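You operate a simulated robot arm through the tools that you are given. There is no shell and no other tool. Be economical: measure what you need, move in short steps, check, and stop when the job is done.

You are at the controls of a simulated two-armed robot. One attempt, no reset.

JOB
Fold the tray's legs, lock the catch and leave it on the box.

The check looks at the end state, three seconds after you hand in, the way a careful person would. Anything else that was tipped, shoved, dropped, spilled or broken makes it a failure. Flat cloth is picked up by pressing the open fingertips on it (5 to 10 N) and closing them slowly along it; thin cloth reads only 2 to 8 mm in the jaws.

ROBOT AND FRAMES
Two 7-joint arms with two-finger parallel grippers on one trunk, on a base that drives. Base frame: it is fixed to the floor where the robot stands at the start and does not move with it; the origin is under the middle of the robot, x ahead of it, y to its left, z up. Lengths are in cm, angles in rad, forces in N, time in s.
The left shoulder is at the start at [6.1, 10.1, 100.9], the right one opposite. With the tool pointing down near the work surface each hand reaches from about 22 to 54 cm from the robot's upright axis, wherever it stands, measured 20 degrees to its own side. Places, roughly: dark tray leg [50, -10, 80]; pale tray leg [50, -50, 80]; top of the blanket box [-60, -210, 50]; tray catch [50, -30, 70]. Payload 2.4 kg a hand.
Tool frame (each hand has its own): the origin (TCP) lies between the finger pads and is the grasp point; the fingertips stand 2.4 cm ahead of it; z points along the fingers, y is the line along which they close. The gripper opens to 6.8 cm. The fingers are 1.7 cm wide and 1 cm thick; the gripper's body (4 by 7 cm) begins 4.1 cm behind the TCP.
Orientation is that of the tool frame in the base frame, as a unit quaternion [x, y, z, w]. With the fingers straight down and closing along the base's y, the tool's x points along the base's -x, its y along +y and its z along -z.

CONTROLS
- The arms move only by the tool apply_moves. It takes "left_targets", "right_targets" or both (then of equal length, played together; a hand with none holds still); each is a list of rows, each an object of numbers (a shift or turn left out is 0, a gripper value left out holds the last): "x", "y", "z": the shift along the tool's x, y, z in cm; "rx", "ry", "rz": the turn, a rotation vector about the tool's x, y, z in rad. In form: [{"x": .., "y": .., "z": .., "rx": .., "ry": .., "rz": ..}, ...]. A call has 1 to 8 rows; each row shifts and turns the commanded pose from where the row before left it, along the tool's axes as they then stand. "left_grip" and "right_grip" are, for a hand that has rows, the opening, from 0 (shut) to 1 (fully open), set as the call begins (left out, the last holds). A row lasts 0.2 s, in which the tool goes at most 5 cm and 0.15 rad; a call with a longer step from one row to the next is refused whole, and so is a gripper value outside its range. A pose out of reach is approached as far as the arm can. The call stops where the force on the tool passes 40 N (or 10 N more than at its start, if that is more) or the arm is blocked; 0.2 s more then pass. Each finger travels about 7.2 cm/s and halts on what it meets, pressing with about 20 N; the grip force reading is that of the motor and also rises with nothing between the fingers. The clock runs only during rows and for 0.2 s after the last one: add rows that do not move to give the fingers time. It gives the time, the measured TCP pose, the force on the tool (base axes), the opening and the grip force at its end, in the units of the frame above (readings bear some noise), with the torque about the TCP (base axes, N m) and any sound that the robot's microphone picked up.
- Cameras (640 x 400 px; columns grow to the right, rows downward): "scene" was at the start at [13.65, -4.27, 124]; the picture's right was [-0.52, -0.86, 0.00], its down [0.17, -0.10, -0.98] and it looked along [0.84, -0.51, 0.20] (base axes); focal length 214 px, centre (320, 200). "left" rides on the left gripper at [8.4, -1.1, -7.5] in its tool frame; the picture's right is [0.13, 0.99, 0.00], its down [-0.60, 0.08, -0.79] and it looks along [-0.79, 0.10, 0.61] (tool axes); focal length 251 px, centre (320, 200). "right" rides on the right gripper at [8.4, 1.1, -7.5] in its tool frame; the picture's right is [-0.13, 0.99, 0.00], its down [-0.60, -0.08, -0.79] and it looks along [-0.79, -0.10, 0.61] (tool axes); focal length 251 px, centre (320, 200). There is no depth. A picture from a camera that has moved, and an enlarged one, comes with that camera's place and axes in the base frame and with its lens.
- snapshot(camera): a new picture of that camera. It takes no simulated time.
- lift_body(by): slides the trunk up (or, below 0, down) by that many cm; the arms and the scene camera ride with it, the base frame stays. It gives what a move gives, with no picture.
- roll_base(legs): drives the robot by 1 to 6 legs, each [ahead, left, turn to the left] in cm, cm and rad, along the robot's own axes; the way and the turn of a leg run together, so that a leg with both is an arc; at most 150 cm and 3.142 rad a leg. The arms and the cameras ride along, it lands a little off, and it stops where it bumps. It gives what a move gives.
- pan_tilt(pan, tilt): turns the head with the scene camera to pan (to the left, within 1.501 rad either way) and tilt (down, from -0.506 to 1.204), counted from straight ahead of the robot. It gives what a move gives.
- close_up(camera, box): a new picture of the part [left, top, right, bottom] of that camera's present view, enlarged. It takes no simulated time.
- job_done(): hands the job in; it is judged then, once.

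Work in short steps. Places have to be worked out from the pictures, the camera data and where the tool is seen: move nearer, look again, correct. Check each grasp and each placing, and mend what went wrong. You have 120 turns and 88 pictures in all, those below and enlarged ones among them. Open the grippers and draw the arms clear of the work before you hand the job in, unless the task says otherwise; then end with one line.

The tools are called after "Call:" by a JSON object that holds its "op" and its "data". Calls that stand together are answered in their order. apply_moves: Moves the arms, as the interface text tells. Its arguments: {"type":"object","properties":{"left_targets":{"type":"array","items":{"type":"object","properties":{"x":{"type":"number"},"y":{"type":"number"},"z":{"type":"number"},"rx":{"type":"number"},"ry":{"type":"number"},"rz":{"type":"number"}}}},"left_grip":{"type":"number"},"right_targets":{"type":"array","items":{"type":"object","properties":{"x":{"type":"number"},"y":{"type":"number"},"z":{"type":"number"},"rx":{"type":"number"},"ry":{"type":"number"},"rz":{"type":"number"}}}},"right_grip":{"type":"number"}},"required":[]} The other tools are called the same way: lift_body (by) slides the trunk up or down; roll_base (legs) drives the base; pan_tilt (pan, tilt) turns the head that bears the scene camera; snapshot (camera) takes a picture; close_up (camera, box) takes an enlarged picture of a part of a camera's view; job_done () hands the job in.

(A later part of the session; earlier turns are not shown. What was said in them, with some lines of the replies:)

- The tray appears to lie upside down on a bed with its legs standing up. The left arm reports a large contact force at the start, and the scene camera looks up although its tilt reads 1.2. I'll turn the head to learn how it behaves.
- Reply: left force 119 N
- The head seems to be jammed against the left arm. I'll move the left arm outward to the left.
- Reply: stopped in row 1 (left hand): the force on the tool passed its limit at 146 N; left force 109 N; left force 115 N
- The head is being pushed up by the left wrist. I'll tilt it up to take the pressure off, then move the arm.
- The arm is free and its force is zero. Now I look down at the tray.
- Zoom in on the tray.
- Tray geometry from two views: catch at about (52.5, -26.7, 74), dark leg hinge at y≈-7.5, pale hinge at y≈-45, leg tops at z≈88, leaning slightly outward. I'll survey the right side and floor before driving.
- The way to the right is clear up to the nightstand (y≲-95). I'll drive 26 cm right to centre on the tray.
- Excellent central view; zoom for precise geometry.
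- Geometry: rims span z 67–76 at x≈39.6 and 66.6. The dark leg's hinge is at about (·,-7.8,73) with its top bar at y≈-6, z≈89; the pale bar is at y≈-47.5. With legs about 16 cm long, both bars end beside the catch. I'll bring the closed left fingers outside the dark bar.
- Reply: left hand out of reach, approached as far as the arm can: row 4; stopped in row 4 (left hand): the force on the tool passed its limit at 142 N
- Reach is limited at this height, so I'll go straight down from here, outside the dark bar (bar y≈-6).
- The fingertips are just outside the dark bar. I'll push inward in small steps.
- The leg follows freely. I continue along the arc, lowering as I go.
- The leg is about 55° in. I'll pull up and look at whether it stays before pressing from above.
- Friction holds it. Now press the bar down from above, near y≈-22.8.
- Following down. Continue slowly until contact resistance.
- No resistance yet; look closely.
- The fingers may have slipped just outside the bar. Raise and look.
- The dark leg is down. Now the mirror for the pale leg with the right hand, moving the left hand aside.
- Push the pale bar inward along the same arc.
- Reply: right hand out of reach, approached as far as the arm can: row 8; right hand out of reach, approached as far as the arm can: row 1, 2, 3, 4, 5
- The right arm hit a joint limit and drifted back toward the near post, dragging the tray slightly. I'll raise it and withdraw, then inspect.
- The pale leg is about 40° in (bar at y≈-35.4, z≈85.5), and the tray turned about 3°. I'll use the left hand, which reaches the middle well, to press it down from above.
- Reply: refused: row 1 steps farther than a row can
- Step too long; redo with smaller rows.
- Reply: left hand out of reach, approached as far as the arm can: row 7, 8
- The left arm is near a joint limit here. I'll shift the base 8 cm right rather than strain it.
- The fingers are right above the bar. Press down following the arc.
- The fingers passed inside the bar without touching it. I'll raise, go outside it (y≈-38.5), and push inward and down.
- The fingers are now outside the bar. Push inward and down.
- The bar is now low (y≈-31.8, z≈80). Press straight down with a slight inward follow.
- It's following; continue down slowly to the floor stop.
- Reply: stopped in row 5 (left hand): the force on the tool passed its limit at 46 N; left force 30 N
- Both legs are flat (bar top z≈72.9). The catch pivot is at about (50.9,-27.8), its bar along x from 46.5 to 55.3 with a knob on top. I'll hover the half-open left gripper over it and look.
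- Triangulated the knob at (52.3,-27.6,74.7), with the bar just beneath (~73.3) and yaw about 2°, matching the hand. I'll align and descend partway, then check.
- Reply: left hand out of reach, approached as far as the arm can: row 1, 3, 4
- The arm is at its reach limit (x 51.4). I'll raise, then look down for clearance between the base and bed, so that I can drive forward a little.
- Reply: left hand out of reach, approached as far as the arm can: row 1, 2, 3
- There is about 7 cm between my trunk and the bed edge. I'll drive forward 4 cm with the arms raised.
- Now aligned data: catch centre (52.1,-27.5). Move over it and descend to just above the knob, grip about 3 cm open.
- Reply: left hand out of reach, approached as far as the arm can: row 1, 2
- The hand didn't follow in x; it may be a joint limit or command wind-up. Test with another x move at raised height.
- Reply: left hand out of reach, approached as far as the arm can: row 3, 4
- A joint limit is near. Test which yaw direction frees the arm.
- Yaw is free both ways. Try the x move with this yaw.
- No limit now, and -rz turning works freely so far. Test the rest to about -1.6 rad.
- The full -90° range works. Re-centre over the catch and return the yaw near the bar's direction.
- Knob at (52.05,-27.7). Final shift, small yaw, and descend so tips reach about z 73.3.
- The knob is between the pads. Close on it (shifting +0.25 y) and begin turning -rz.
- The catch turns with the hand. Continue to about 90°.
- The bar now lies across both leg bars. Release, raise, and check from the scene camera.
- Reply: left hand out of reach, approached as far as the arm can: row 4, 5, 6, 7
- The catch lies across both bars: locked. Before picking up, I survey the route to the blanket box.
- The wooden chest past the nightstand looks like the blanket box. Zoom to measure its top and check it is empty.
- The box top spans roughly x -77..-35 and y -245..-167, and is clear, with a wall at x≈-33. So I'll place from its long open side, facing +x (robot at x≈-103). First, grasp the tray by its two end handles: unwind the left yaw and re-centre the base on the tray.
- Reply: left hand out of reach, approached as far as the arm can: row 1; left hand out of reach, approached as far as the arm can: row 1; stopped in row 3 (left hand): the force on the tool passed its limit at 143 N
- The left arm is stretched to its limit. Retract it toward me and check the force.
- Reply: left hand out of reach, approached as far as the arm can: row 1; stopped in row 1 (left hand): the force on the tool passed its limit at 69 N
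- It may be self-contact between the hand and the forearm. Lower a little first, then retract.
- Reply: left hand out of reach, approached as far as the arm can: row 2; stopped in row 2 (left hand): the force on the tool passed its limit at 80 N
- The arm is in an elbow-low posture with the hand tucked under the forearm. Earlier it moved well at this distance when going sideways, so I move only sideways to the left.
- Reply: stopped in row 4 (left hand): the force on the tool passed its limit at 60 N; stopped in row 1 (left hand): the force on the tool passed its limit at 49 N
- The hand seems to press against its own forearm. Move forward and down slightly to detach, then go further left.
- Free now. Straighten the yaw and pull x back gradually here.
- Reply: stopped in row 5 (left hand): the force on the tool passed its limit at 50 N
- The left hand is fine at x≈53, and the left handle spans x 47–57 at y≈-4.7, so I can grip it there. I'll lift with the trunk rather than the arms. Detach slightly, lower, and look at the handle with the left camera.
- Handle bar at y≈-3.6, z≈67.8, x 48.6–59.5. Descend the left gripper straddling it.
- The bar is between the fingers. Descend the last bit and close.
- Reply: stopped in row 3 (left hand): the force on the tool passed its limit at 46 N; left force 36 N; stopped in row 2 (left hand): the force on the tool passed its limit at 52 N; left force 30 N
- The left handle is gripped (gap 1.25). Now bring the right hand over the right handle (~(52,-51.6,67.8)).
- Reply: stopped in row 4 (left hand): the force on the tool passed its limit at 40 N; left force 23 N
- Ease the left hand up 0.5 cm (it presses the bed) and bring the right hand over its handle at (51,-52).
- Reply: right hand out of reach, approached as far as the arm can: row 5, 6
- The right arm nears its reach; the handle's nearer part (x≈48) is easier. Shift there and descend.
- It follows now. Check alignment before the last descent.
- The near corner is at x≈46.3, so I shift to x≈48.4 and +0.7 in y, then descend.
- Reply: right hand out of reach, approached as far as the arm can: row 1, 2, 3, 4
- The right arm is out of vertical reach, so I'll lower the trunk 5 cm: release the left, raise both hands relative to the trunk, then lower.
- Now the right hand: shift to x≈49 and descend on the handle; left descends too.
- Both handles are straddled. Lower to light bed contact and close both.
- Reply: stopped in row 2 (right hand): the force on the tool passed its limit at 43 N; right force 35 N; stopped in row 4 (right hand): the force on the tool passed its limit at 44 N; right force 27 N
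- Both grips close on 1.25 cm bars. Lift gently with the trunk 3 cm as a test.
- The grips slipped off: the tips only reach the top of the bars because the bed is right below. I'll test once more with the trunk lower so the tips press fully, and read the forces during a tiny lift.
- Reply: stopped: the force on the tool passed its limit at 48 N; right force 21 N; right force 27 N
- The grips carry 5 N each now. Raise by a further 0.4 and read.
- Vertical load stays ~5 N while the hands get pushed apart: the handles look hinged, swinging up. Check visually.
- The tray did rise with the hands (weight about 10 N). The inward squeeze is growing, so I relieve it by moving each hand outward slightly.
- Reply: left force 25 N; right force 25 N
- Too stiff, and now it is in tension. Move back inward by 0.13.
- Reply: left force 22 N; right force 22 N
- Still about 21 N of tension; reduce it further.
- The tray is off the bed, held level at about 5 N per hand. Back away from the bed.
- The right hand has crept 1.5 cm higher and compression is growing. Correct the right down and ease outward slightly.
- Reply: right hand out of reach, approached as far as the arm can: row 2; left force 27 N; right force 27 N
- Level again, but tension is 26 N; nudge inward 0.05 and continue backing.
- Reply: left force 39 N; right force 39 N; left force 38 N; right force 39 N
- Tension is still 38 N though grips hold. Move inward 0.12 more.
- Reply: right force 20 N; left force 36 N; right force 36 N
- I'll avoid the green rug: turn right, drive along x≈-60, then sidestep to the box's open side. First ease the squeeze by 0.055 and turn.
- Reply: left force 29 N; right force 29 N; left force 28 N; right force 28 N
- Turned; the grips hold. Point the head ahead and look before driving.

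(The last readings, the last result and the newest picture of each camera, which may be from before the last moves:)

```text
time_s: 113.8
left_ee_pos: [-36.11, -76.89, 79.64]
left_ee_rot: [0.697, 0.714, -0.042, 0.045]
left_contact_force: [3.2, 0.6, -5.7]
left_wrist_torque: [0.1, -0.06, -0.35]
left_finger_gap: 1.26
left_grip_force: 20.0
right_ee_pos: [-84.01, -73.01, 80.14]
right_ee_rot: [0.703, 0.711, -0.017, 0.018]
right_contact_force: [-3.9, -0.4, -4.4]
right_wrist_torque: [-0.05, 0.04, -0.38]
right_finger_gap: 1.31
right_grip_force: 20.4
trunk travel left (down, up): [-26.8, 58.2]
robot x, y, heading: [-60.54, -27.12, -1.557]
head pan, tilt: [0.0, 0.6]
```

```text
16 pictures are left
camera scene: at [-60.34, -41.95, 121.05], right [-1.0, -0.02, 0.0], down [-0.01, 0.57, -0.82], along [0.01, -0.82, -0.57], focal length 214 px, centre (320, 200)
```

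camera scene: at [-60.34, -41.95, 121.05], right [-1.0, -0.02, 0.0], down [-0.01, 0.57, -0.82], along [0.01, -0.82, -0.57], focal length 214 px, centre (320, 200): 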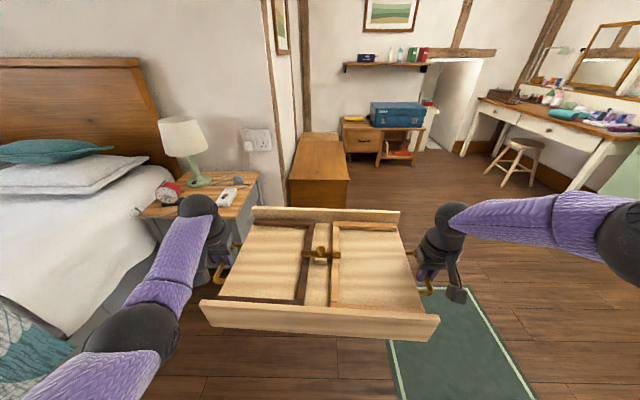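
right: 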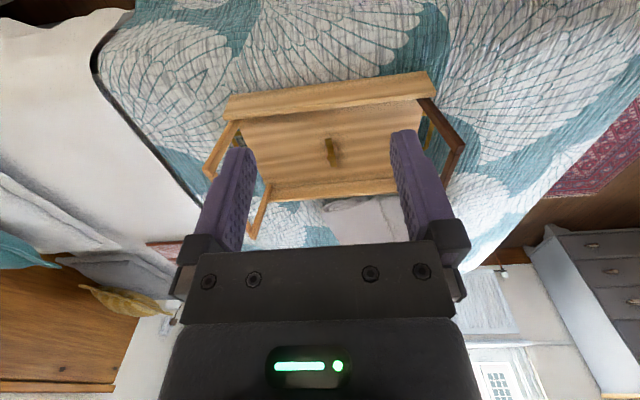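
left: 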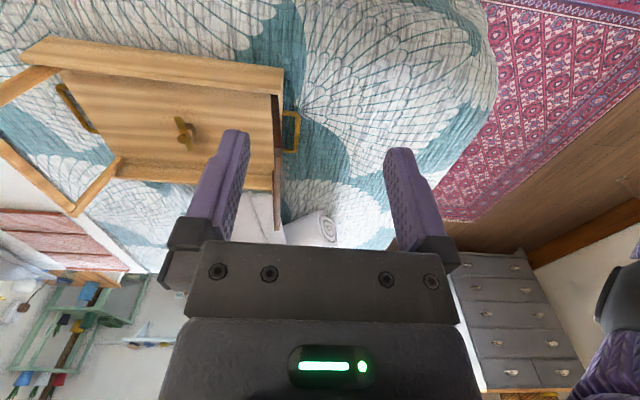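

The tray is secure and the path is clear. Drive ahead about 105 cm with a slight drift right, away from the nightstand.

Call:
{"op": "roll_base", "data": {"legs": [[30, -3, 0], [75, 0, 0]]}}

Call:
{"op": "snapshot", "data": {"camera": "scene"}}

```text
time_s: 118.9
left_ee_pos: [-36.35, -172.18, 79.57]
left_ee_rot: [0.694, 0.718, -0.041, 0.044]
left_contact_force: [-3.0, 3.5, -0.8]
left_wrist_torque: [-0.18, -0.36, -0.4]
left_finger_gap: 1.28
left_grip_force: 19.6
right_ee_pos: [-84.25, -169.03, 80.07]
right_ee_rot: [0.699, 0.715, -0.017, 0.017]
right_contact_force: [-3.0, -1.3, -5.2]
right_wrist_torque: [0.1, 0.07, -0.38]
right_finger_gap: 1.24
right_grip_force: 20.0
trunk travel left (down, up): [-26.8, 58.2]
robot x, y, heading: [-61.52, -123.09, -1.541]
head pan, tilt: [0.0, 0.6]
stopped in leg 2: the force on the tool passed its limit at 47 N (the readings are from after the stop); the commanded pose is now the measured one
```

```text
15 pictures are left
camera scene: at [-61.02, -137.64, 121.06], right [-1.0, -0.03, 0.0], down [-0.02, 0.57, -0.82], along [0.03, -0.82, -0.57], focal length 214 px, centre (320, 200)
```

scene: 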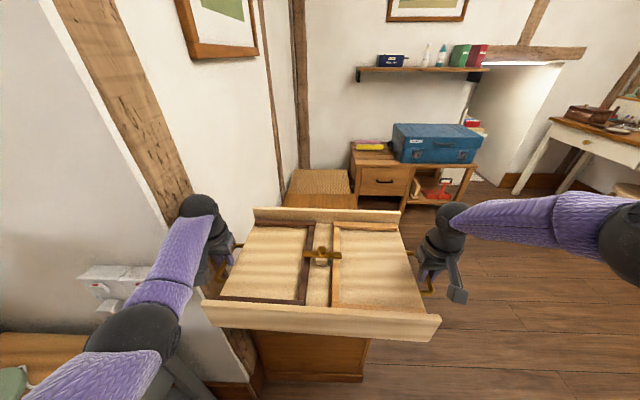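

The left hand brushed the wall corner and the base stopped; the tray is still gripped. Slide right away from the wall, then round to the box's open side.

Call:
{"op": "roll_base", "data": {"legs": [[-1, -6, 0]]}}

Call:
{"op": "close_up", "data": {"camera": "scene", "box": [160, 180, 480, 380]}}

```text
time_s: 119.8
left_ee_pos: [-42.16, -171.37, 79.62]
left_ee_rot: [0.693, 0.718, -0.042, 0.045]
left_contact_force: [0.3, 0.8, -5.8]
left_wrist_torque: [0.18, -0.06, -0.33]
left_finger_gap: 1.27
left_grip_force: 19.8
right_ee_pos: [-90.22, -168.2, 80.07]
right_ee_rot: [0.697, 0.717, -0.017, 0.017]
right_contact_force: [-1.4, -1.6, -4.5]
right_wrist_torque: [-0.08, 0.03, -0.36]
right_finger_gap: 1.29
right_grip_force: 20.0
trunk travel left (down, up): [-26.8, 58.2]
robot x, y, heading: [-67.62, -122.64, -1.539]
head pan, tilt: [0.0, 0.6]
```

```text
2.00 times, centred on (320, 280) of scene
camera zoom: at [-67.04, -136.9, 121.05], right [-1.0, -0.03, 0.0], down [-0.02, 0.57, -0.82], along [0.03, -0.82, -0.57], focal length 429 px, centre (320, 40)
```

zoom: 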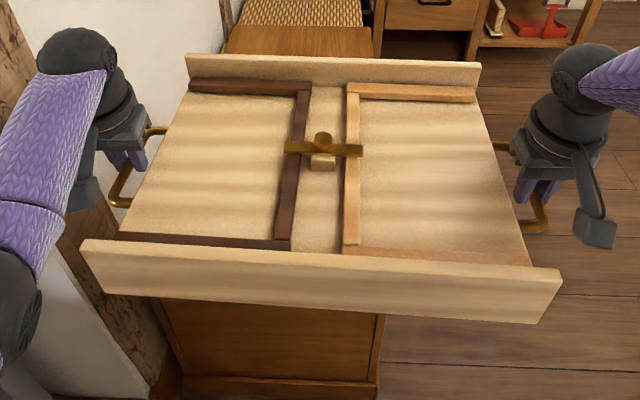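

The tray is secure. Continue around the box corner, then turn to face +x.

Call:
{"op": "roll_base", "data": {"legs": [[16, -4, 0], [9, -37, 0]]}}

Call:
{"op": "roll_base", "data": {"legs": [[0, 0, 0.77], [0, 0, 0.769]]}}

Call:
{"op": "pan_tilt", "data": {"pan": -0.2, "tilt": 0.9}}

Call:
{"op": "snapshot", "data": {"camera": "scene"}}

```text
time_s: 123.3
left_ee_pos: [-81.93, -198.01, 79.48]
left_ee_rot: [0.692, 0.719, -0.042, 0.044]
left_contact_force: [0.6, 0.9, -5.8]
left_wrist_torque: [0.05, 0.01, -0.38]
left_finger_gap: 1.25
left_grip_force: 19.6
right_ee_pos: [-129.93, -195.06, 80.08]
right_ee_rot: [0.696, 0.718, -0.018, 0.017]
right_contact_force: [-1.0, -1.4, -4.8]
right_wrist_torque: [0.06, 0.0, -0.37]
right_finger_gap: 1.3
right_grip_force: 20.5
trunk travel left (down, up): [-26.8, 58.2]
robot x, y, heading: [-107.13, -149.02, -1.538]
head pan, tilt: [0.0, 0.6]
```

```text
time_s: 127.7
left_ee_pos: [-57.71, -125.76, 79.63]
left_ee_rot: [-0.001, 0.998, 0.001, 0.061]
left_contact_force: [-3.2, 0.6, -5.9]
left_wrist_torque: [0.05, 0.1, -0.33]
left_finger_gap: 1.25
left_grip_force: 19.5
right_ee_pos: [-62.29, -173.55, 80.14]
right_ee_rot: [0.003, 1.0, -0.001, 0.024]
right_contact_force: [1.0, 0.6, -4.8]
right_wrist_torque: [0.0, -0.02, -0.36]
right_finger_gap: 1.27
right_grip_force: 19.7
trunk travel left (down, up): [-26.8, 58.2]
robot x, y, heading: [-107.09, -149.0, -0.001]
head pan, tilt: [0.0, 0.6]
```

```text
time_s: 128.5
left_ee_pos: [-57.56, -125.71, 79.63]
left_ee_rot: [-0.001, 0.998, 0.001, 0.06]
left_contact_force: [-1.2, 0.4, -4.4]
left_wrist_torque: [-0.02, 0.1, -0.35]
left_finger_gap: 1.26
left_grip_force: 19.5
right_ee_pos: [-62.28, -173.6, 80.09]
right_ee_rot: [0.003, 1.0, -0.002, 0.023]
right_contact_force: [1.0, -0.8, -5.2]
right_wrist_torque: [-0.01, -0.06, -0.33]
right_finger_gap: 1.29
right_grip_force: 19.5
trunk travel left (down, up): [-26.8, 58.2]
robot x, y, heading: [-107.09, -149.3, 0.002]
head pan, tilt: [-0.201, 0.901]
```

```text
13 pictures are left
camera scene: at [-94.29, -150.62, 118.58], right [-0.2, -0.98, 0.0], down [-0.77, 0.16, -0.62], along [0.61, -0.12, -0.78], focal length 214 px, centre (320, 200)
```

scene: 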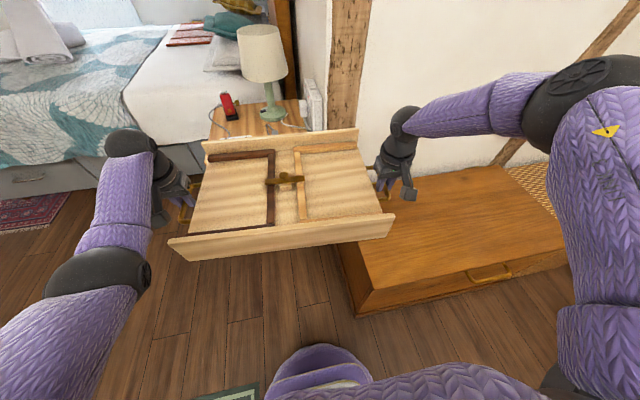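

Box top spans x≈-78..-36, y≈-240..-166. The tray centre is at (-59,-149.7). Strafe right 48 cm to put the tray over the box.

Call:
{"op": "roll_base", "data": {"legs": [[0.5, -48, 0]]}}

Call:
{"op": "snapshot", "data": {"camera": "scene"}}

```text
time_s: 131.4
left_ee_pos: [-57.25, -173.56, 79.51]
left_ee_rot: [-0.002, 0.998, 0.001, 0.061]
left_contact_force: [-2.0, 0.4, -4.9]
left_wrist_torque: [0.02, 0.05, -0.33]
left_finger_gap: 1.26
left_grip_force: 20.5
right_ee_pos: [-61.85, -221.54, 80.03]
right_ee_rot: [0.002, 1.0, -0.001, 0.025]
right_contact_force: [1.6, -0.2, -5.8]
right_wrist_torque: [0.01, 0.01, -0.35]
right_finger_gap: 1.29
right_grip_force: 20.2
trunk travel left (down, up): [-26.8, 58.2]
robot x, y, heading: [-107.16, -197.22, 0.003]
head pan, tilt: [-0.201, 0.901]
```

```text
12 pictures are left
camera scene: at [-93.78, -198.76, 118.58], right [-0.2, -0.98, 0.0], down [-0.77, 0.15, -0.62], along [0.61, -0.12, -0.78], focal length 214 px, centre (320, 200)
```

scene: 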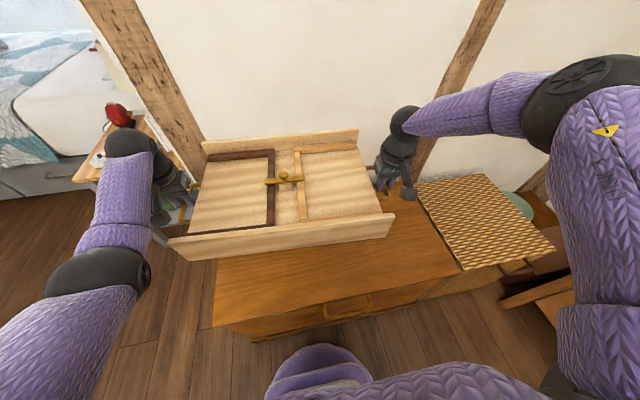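

The tray is over the box with margins all round. Lower the trunk in stages, watching forces.

Call:
{"op": "lift_body", "data": {"by": -12}}

Call:
{"op": "lift_body", "data": {"by": -8}}

Call:
{"op": "snapshot", "data": {"camera": "scene"}}

```text
time_s: 132.9
left_ee_pos: [-57.2, -173.77, 67.56]
left_ee_rot: [-0.004, 0.998, 0.001, 0.061]
left_contact_force: [-2.0, -1.1, -5.2]
left_wrist_torque: [-0.02, -0.01, -0.34]
left_finger_gap: 1.25
left_grip_force: 20.0
right_ee_pos: [-61.78, -221.5, 68.07]
right_ee_rot: [0.002, 1.0, -0.001, 0.024]
right_contact_force: [1.9, 2.2, -4.2]
right_wrist_torque: [0.03, 0.02, -0.33]
right_finger_gap: 1.29
right_grip_force: 20.2
trunk travel left (down, up): [-14.8, 70.2]
robot x, y, heading: [-106.8, -197.32, 0.0]
head pan, tilt: [-0.201, 0.901]
```

```text
time_s: 134.1
left_ee_pos: [-57.21, -173.64, 59.59]
left_ee_rot: [-0.003, 0.998, 0.001, 0.061]
left_contact_force: [-1.1, 0.2, -5.0]
left_wrist_torque: [0.01, 0.12, -0.36]
left_finger_gap: 1.23
left_grip_force: 20.2
right_ee_pos: [-61.76, -221.61, 60.14]
right_ee_rot: [0.001, 1.0, -0.001, 0.024]
right_contact_force: [1.8, -0.6, -5.1]
right_wrist_torque: [0.03, -0.02, -0.37]
right_finger_gap: 1.28
right_grip_force: 19.9
trunk travel left (down, up): [-6.8, 78.2]
robot x, y, heading: [-106.63, -197.48, -0.003]
head pan, tilt: [-0.201, 0.901]
```

```text
11 pictures are left
camera scene: at [-87.99, -198.75, 98.05], right [-0.2, -0.98, 0.0], down [-0.77, 0.15, -0.62], along [0.61, -0.12, -0.78], focal length 214 px, centre (320, 200)
```

scene: 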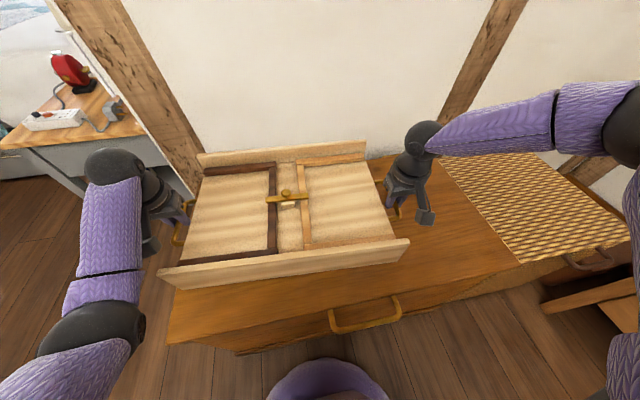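

About 6 cm left to descend. Shift 4 cm right for a better margin at the left edge, then lower.

Call:
{"op": "roll_base", "data": {"legs": [[0, -4, 0]]}}

Call:
{"op": "lift_body", "data": {"by": -4.5}}

Call:
{"op": "lift_body", "data": {"by": -1.2}}

```text
time_s: 134.9
left_ee_pos: [-57.13, -177.84, 59.59]
left_ee_rot: [-0.004, 0.998, 0.001, 0.061]
left_contact_force: [-1.1, 0.2, -4.5]
left_wrist_torque: [-0.03, 0.03, -0.35]
left_finger_gap: 1.27
left_grip_force: 19.9
right_ee_pos: [-61.83, -225.67, 60.1]
right_ee_rot: [0.002, 1.0, -0.001, 0.025]
right_contact_force: [0.9, 0.2, -4.4]
right_wrist_torque: [-0.02, 0.03, -0.37]
right_finger_gap: 1.25
right_grip_force: 20.2
trunk travel left (down, up): [-6.8, 78.2]
robot x, y, heading: [-106.72, -201.34, 0.0]
head pan, tilt: [-0.201, 0.901]
```

```text
time_s: 135.8
left_ee_pos: [-57.14, -178.06, 55.03]
left_ee_rot: [-0.003, 0.998, 0.001, 0.06]
left_contact_force: [-1.7, -1.6, -3.4]
left_wrist_torque: [0.02, 0.19, -0.35]
left_finger_gap: 1.25
left_grip_force: 20.1
right_ee_pos: [-61.76, -225.77, 55.66]
right_ee_rot: [0.002, 1.0, -0.001, 0.024]
right_contact_force: [1.7, 0.3, -5.5]
right_wrist_torque: [-0.02, -0.09, -0.39]
right_finger_gap: 1.28
right_grip_force: 20.0
trunk travel left (down, up): [-2.3, 82.7]
robot x, y, heading: [-106.55, -201.66, 0.006]
head pan, tilt: [-0.201, 0.901]
```

```text
time_s: 136.4
left_ee_pos: [-57.03, -177.93, 53.82]
left_ee_rot: [-0.003, 0.998, 0.002, 0.06]
left_contact_force: [-2.4, 0.6, -4.6]
left_wrist_torque: [0.02, 0.19, -0.34]
left_finger_gap: 1.27
left_grip_force: 19.9
right_ee_pos: [-61.73, -225.66, 54.39]
right_ee_rot: [0.001, 1.0, 0.0, 0.024]
right_contact_force: [1.9, 0.5, -5.1]
right_wrist_torque: [0.02, -0.1, -0.36]
right_finger_gap: 1.29
right_grip_force: 19.8
trunk travel left (down, up): [-1.1, 83.9]
robot x, y, heading: [-106.83, -201.3, 0.003]
head pan, tilt: [-0.201, 0.901]
```

Not yet down. Use the remaining trunk travel, then lower with the arms in small steps.

Call:
{"op": "lift_body", "data": {"by": -1}}

Call:
{"op": "apply_moves", "data": {"left_targets": [{"z": 0.15}, {"z": 0.15}, {}], "right_targets": [{"z": 0.25}, {"z": 0.25}, {}]}}

Call:
{"op": "close_up", "data": {"camera": "scene", "box": [130, 120, 450, 340]}}

```text
time_s: 137.0
left_ee_pos: [-57.18, -177.89, 52.9]
left_ee_rot: [-0.002, 0.998, 0.001, 0.061]
left_contact_force: [-1.5, -0.1, -5.5]
left_wrist_torque: [0.03, 0.0, -0.36]
left_finger_gap: 1.28
left_grip_force: 19.9
right_ee_pos: [-61.6, -225.69, 53.39]
right_ee_rot: [0.002, 1.0, -0.001, 0.025]
right_contact_force: [1.3, 0.3, -5.4]
right_wrist_torque: [-0.01, 0.08, -0.33]
right_finger_gap: 1.3
right_grip_force: 19.7
trunk travel left (down, up): [-0.1, 84.9]
robot x, y, heading: [-106.74, -201.59, -0.0]
head pan, tilt: [-0.201, 0.901]
```

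```text
time_s: 137.8
left_ee_pos: [-57.11, -177.76, 52.6]
left_ee_rot: [-0.003, 0.998, 0.001, 0.06]
left_contact_force: [-3.0, -3.8, 2.5]
left_wrist_torque: [-0.01, 0.66, -0.37]
left_finger_gap: 1.25
left_grip_force: 19.9
right_ee_pos: [-61.79, -225.58, 52.9]
right_ee_rot: [0.002, 1.0, 0.0, 0.025]
right_contact_force: [3.1, 3.5, -3.1]
right_wrist_torque: [0.12, 0.57, -0.34]
right_finger_gap: 1.31
right_grip_force: 20.1
trunk travel left (down, up): [-0.1, 84.9]
robot x, y, heading: [-106.49, -201.21, 0.002]
head pan, tilt: [-0.201, 0.901]
```

```text
1.82 times, centred on (290, 230) of scene
camera zoom: at [-85.52, -202.93, 91.03], right [-0.2, -0.98, 0.0], down [-0.77, 0.15, -0.62], along [0.61, -0.12, -0.78], focal length 390 px, centre (374, 146)
```

zoom: 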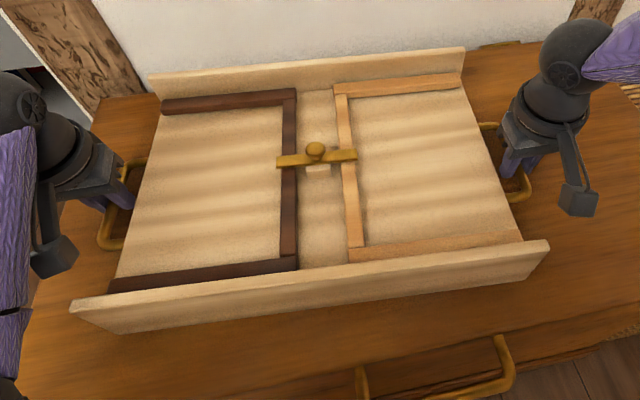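

Contact is beginning on the left. Lower slightly more until both loads vanish.

Call:
{"op": "apply_moves", "data": {"left_targets": [{"z": 0.05}, {}, {}], "right_targets": [{"z": 0.2}, {"z": 0.1}, {}]}}

```text
time_s: 138.6
left_ee_pos: [-57.03, -177.85, 52.53]
left_ee_rot: [-0.003, 0.998, 0.001, 0.061]
left_contact_force: [-3.4, -0.9, 6.3]
left_wrist_torque: [-0.01, 0.22, -0.35]
left_finger_gap: 1.27
left_grip_force: 20.5
right_ee_pos: [-61.72, -225.55, 52.52]
right_ee_rot: [0.001, 1.0, -0.001, 0.024]
right_contact_force: [2.6, -0.6, -3.8]
right_wrist_torque: [-0.04, -0.07, -0.39]
right_finger_gap: 1.3
right_grip_force: 19.3
trunk travel left (down, up): [-0.1, 84.9]
robot x, y, heading: [-106.62, -201.17, 0.001]
head pan, tilt: [-0.201, 0.901]
```

Call:
{"op": "apply_moves", "data": {"right_targets": [{"z": 0.15}, {"z": 0.15}, {}]}}

```text
time_s: 139.4
left_ee_pos: [-57.13, -177.9, 52.58]
left_ee_rot: [-0.002, 0.998, 0.001, 0.062]
left_contact_force: [0.5, -0.2, -3.3]
left_wrist_torque: [-0.03, -0.11, -0.37]
left_finger_gap: 1.27
left_grip_force: 20.3
right_ee_pos: [-61.71, -225.67, 52.45]
right_ee_rot: [0.003, 1.0, -0.001, 0.025]
right_contact_force: [-6.5, -1.6, 19.2]
right_wrist_torque: [-0.04, 0.05, -0.39]
right_finger_gap: 1.33
right_grip_force: 19.8
trunk travel left (down, up): [-0.1, 84.9]
robot x, y, heading: [-106.59, -201.41, 0.005]
head pan, tilt: [-0.201, 0.901]
```

Both are down within a millimetre or so. Release both, opening only modestly.

Call:
{"op": "apply_moves", "data": {"left_targets": [{}, {}, {}], "right_targets": [{}, {}, {}], "left_grip": 0.38, "right_grip": 0.38}}

Call:
{"op": "lift_body", "data": {"by": 4}}

Call:
{"op": "close_up", "data": {"camera": "scene", "box": [130, 120, 450, 340]}}

```text
time_s: 140.2
left_ee_pos: [-57.13, -177.93, 52.57]
left_ee_rot: [-0.003, 0.998, 0.001, 0.063]
left_contact_force: [-0.2, 0.9, 0.3]
left_wrist_torque: [0.02, -0.03, 0.01]
left_finger_gap: 2.58
left_grip_force: 0.1
right_ee_pos: [-61.63, -225.67, 52.43]
right_ee_rot: [0.002, 1.0, 0.0, 0.025]
right_contact_force: [-0.2, -12.0, 19.3]
right_wrist_torque: [-0.1, 0.15, 0.09]
right_finger_gap: 1.78
right_grip_force: 0.1
trunk travel left (down, up): [-0.1, 84.9]
robot x, y, heading: [-106.93, -201.57, 0.003]
head pan, tilt: [-0.201, 0.901]
```

```text
time_s: 141.0
left_ee_pos: [-57.04, -177.83, 56.46]
left_ee_rot: [-0.002, 0.998, 0.002, 0.06]
left_contact_force: [-0.5, 0.1, -0.1]
left_wrist_torque: [-0.02, -0.01, 0.01]
left_finger_gap: 2.62
left_grip_force: 0.0
right_ee_pos: [-61.73, -225.67, 56.24]
right_ee_rot: [0.002, 1.0, -0.001, 0.024]
right_contact_force: [0.0, -0.1, 0.3]
right_wrist_torque: [-0.02, -0.03, 0.02]
right_finger_gap: 2.54
right_grip_force: 0.0
trunk travel left (down, up): [-4.1, 80.9]
robot x, y, heading: [-107.13, -201.41, 0.002]
head pan, tilt: [-0.201, 0.901]
```

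```text
1.82 times, centred on (290, 230) of scene
camera zoom: at [-87.05, -202.9, 95.23], right [-0.2, -0.98, 0.0], down [-0.77, 0.15, -0.62], along [0.61, -0.12, -0.78], focal length 390 px, centre (374, 146)
```

zoom: 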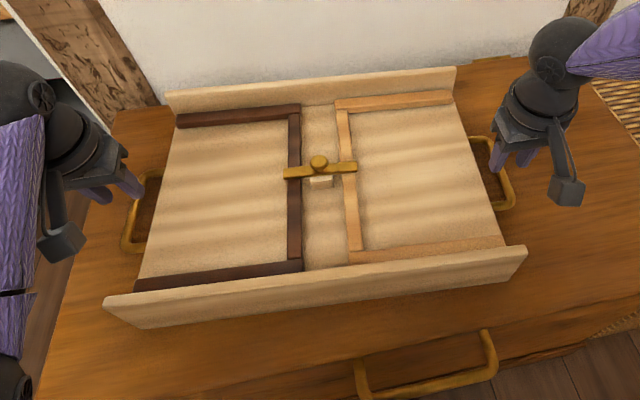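

Released cleanly. Raise the trunk clear and back away.

Call:
{"op": "lift_body", "data": {"by": 18}}

Call:
{"op": "roll_base", "data": {"legs": [[-30, 0, 0]]}}

Call:
{"op": "pan_tilt", "data": {"pan": 0, "tilt": 0.6}}

Call:
{"op": "snapshot", "data": {"camera": "scene"}}

```text
time_s: 143.0
left_ee_pos: [-57.02, -177.97, 74.54]
left_ee_rot: [-0.002, 0.998, 0.001, 0.06]
left_contact_force: [-0.4, 0.1, -0.2]
left_wrist_torque: [-0.03, -0.01, -0.01]
left_finger_gap: 2.55
left_grip_force: 0.0
right_ee_pos: [-61.67, -225.69, 74.3]
right_ee_rot: [0.002, 1.0, -0.001, 0.024]
right_contact_force: [0.6, -0.1, -0.6]
right_wrist_torque: [0.01, -0.02, 0.01]
right_finger_gap: 2.56
right_grip_force: 0.1
trunk travel left (down, up): [-22.1, 62.9]
robot x, y, heading: [-106.52, -201.42, 0.0]
head pan, tilt: [-0.201, 0.901]
```

```text
time_s: 145.1
left_ee_pos: [-86.99, -177.94, 74.61]
left_ee_rot: [-0.002, 0.998, 0.001, 0.061]
left_contact_force: [-0.2, 0.0, 0.1]
left_wrist_torque: [-0.02, 0.03, 0.02]
left_finger_gap: 2.59
left_grip_force: 0.0
right_ee_pos: [-91.59, -225.83, 74.28]
right_ee_rot: [0.002, 1.0, 0.0, 0.025]
right_contact_force: [0.0, -0.2, 0.5]
right_wrist_torque: [0.02, -0.01, -0.07]
right_finger_gap: 2.59
right_grip_force: 0.1
trunk travel left (down, up): [-22.1, 62.9]
robot x, y, heading: [-136.45, -201.7, 0.004]
head pan, tilt: [-0.201, 0.901]
```

```text
time_s: 145.9
left_ee_pos: [-87.05, -178.04, 74.55]
left_ee_rot: [-0.003, 0.998, 0.001, 0.061]
left_contact_force: [0.1, -0.4, 0.3]
left_wrist_torque: [0.01, 0.02, -0.04]
left_finger_gap: 2.57
left_grip_force: 0.1
right_ee_pos: [-91.64, -225.78, 74.4]
right_ee_rot: [0.001, 1.0, -0.001, 0.025]
right_contact_force: [0.3, 0.5, -0.6]
right_wrist_torque: [-0.04, -0.03, 0.0]
right_finger_gap: 2.57
right_grip_force: 0.1
trunk travel left (down, up): [-22.1, 62.9]
robot x, y, heading: [-136.91, -201.65, 0.003]
head pan, tilt: [0.0, 0.6]
```

```text
8 pictures are left
camera scene: at [-121.24, -201.49, 116.28], right [0.0, -1.0, 0.0], down [-0.57, 0.0, -0.82], along [0.82, 0.0, -0.57], focal length 214 px, centre (320, 200)
```

scene: 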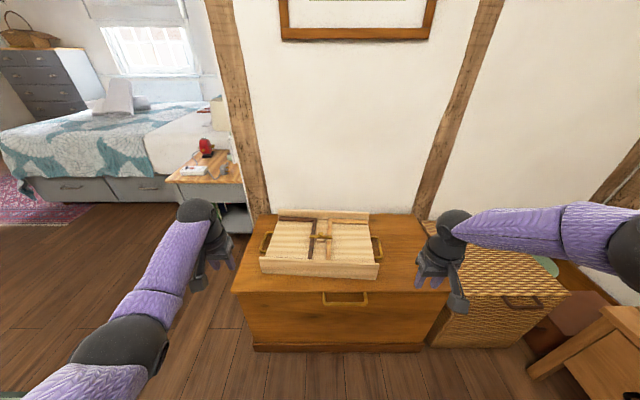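

The tray rests flat on the blanket box with its catch across both folded legs, and the surroundings are undisturbed. Open the grippers fully, then hand in.

Call:
{"op": "apply_moves", "data": {"left_targets": [{}, {}, {}], "right_targets": [{}, {}, {}], "left_grip": 1, "right_grip": 1}}

Call:
{"op": "job_done", "data": {}}

```text
time_s: 146.7
left_ee_pos: [-87.11, -177.88, 74.65]
left_ee_rot: [-0.003, 0.998, 0.0, 0.062]
left_contact_force: [0.2, 0.7, 0.5]
left_wrist_torque: [0.0, -0.03, 0.02]
left_finger_gap: 6.81
left_grip_force: 0.0
right_ee_pos: [-91.6, -225.7, 74.25]
right_ee_rot: [0.002, 1.0, -0.001, 0.024]
right_contact_force: [-0.1, -0.1, -0.2]
right_wrist_torque: [-0.01, 0.0, 0.01]
right_finger_gap: 6.81
right_grip_force: 0.1
trunk travel left (down, up): [-22.1, 62.9]
robot x, y, heading: [-136.55, -201.48, 0.0]
head pan, tilt: [0.0, 0.6]
```

```text
The job is handed in.
```

Job handed in: both tray legs are folded flat, the catch is turned across them, and the tray sits on the blanket box with both grippers open and clear; nothing else looked disturbed, though the left hand bumped the wall corner on the way.
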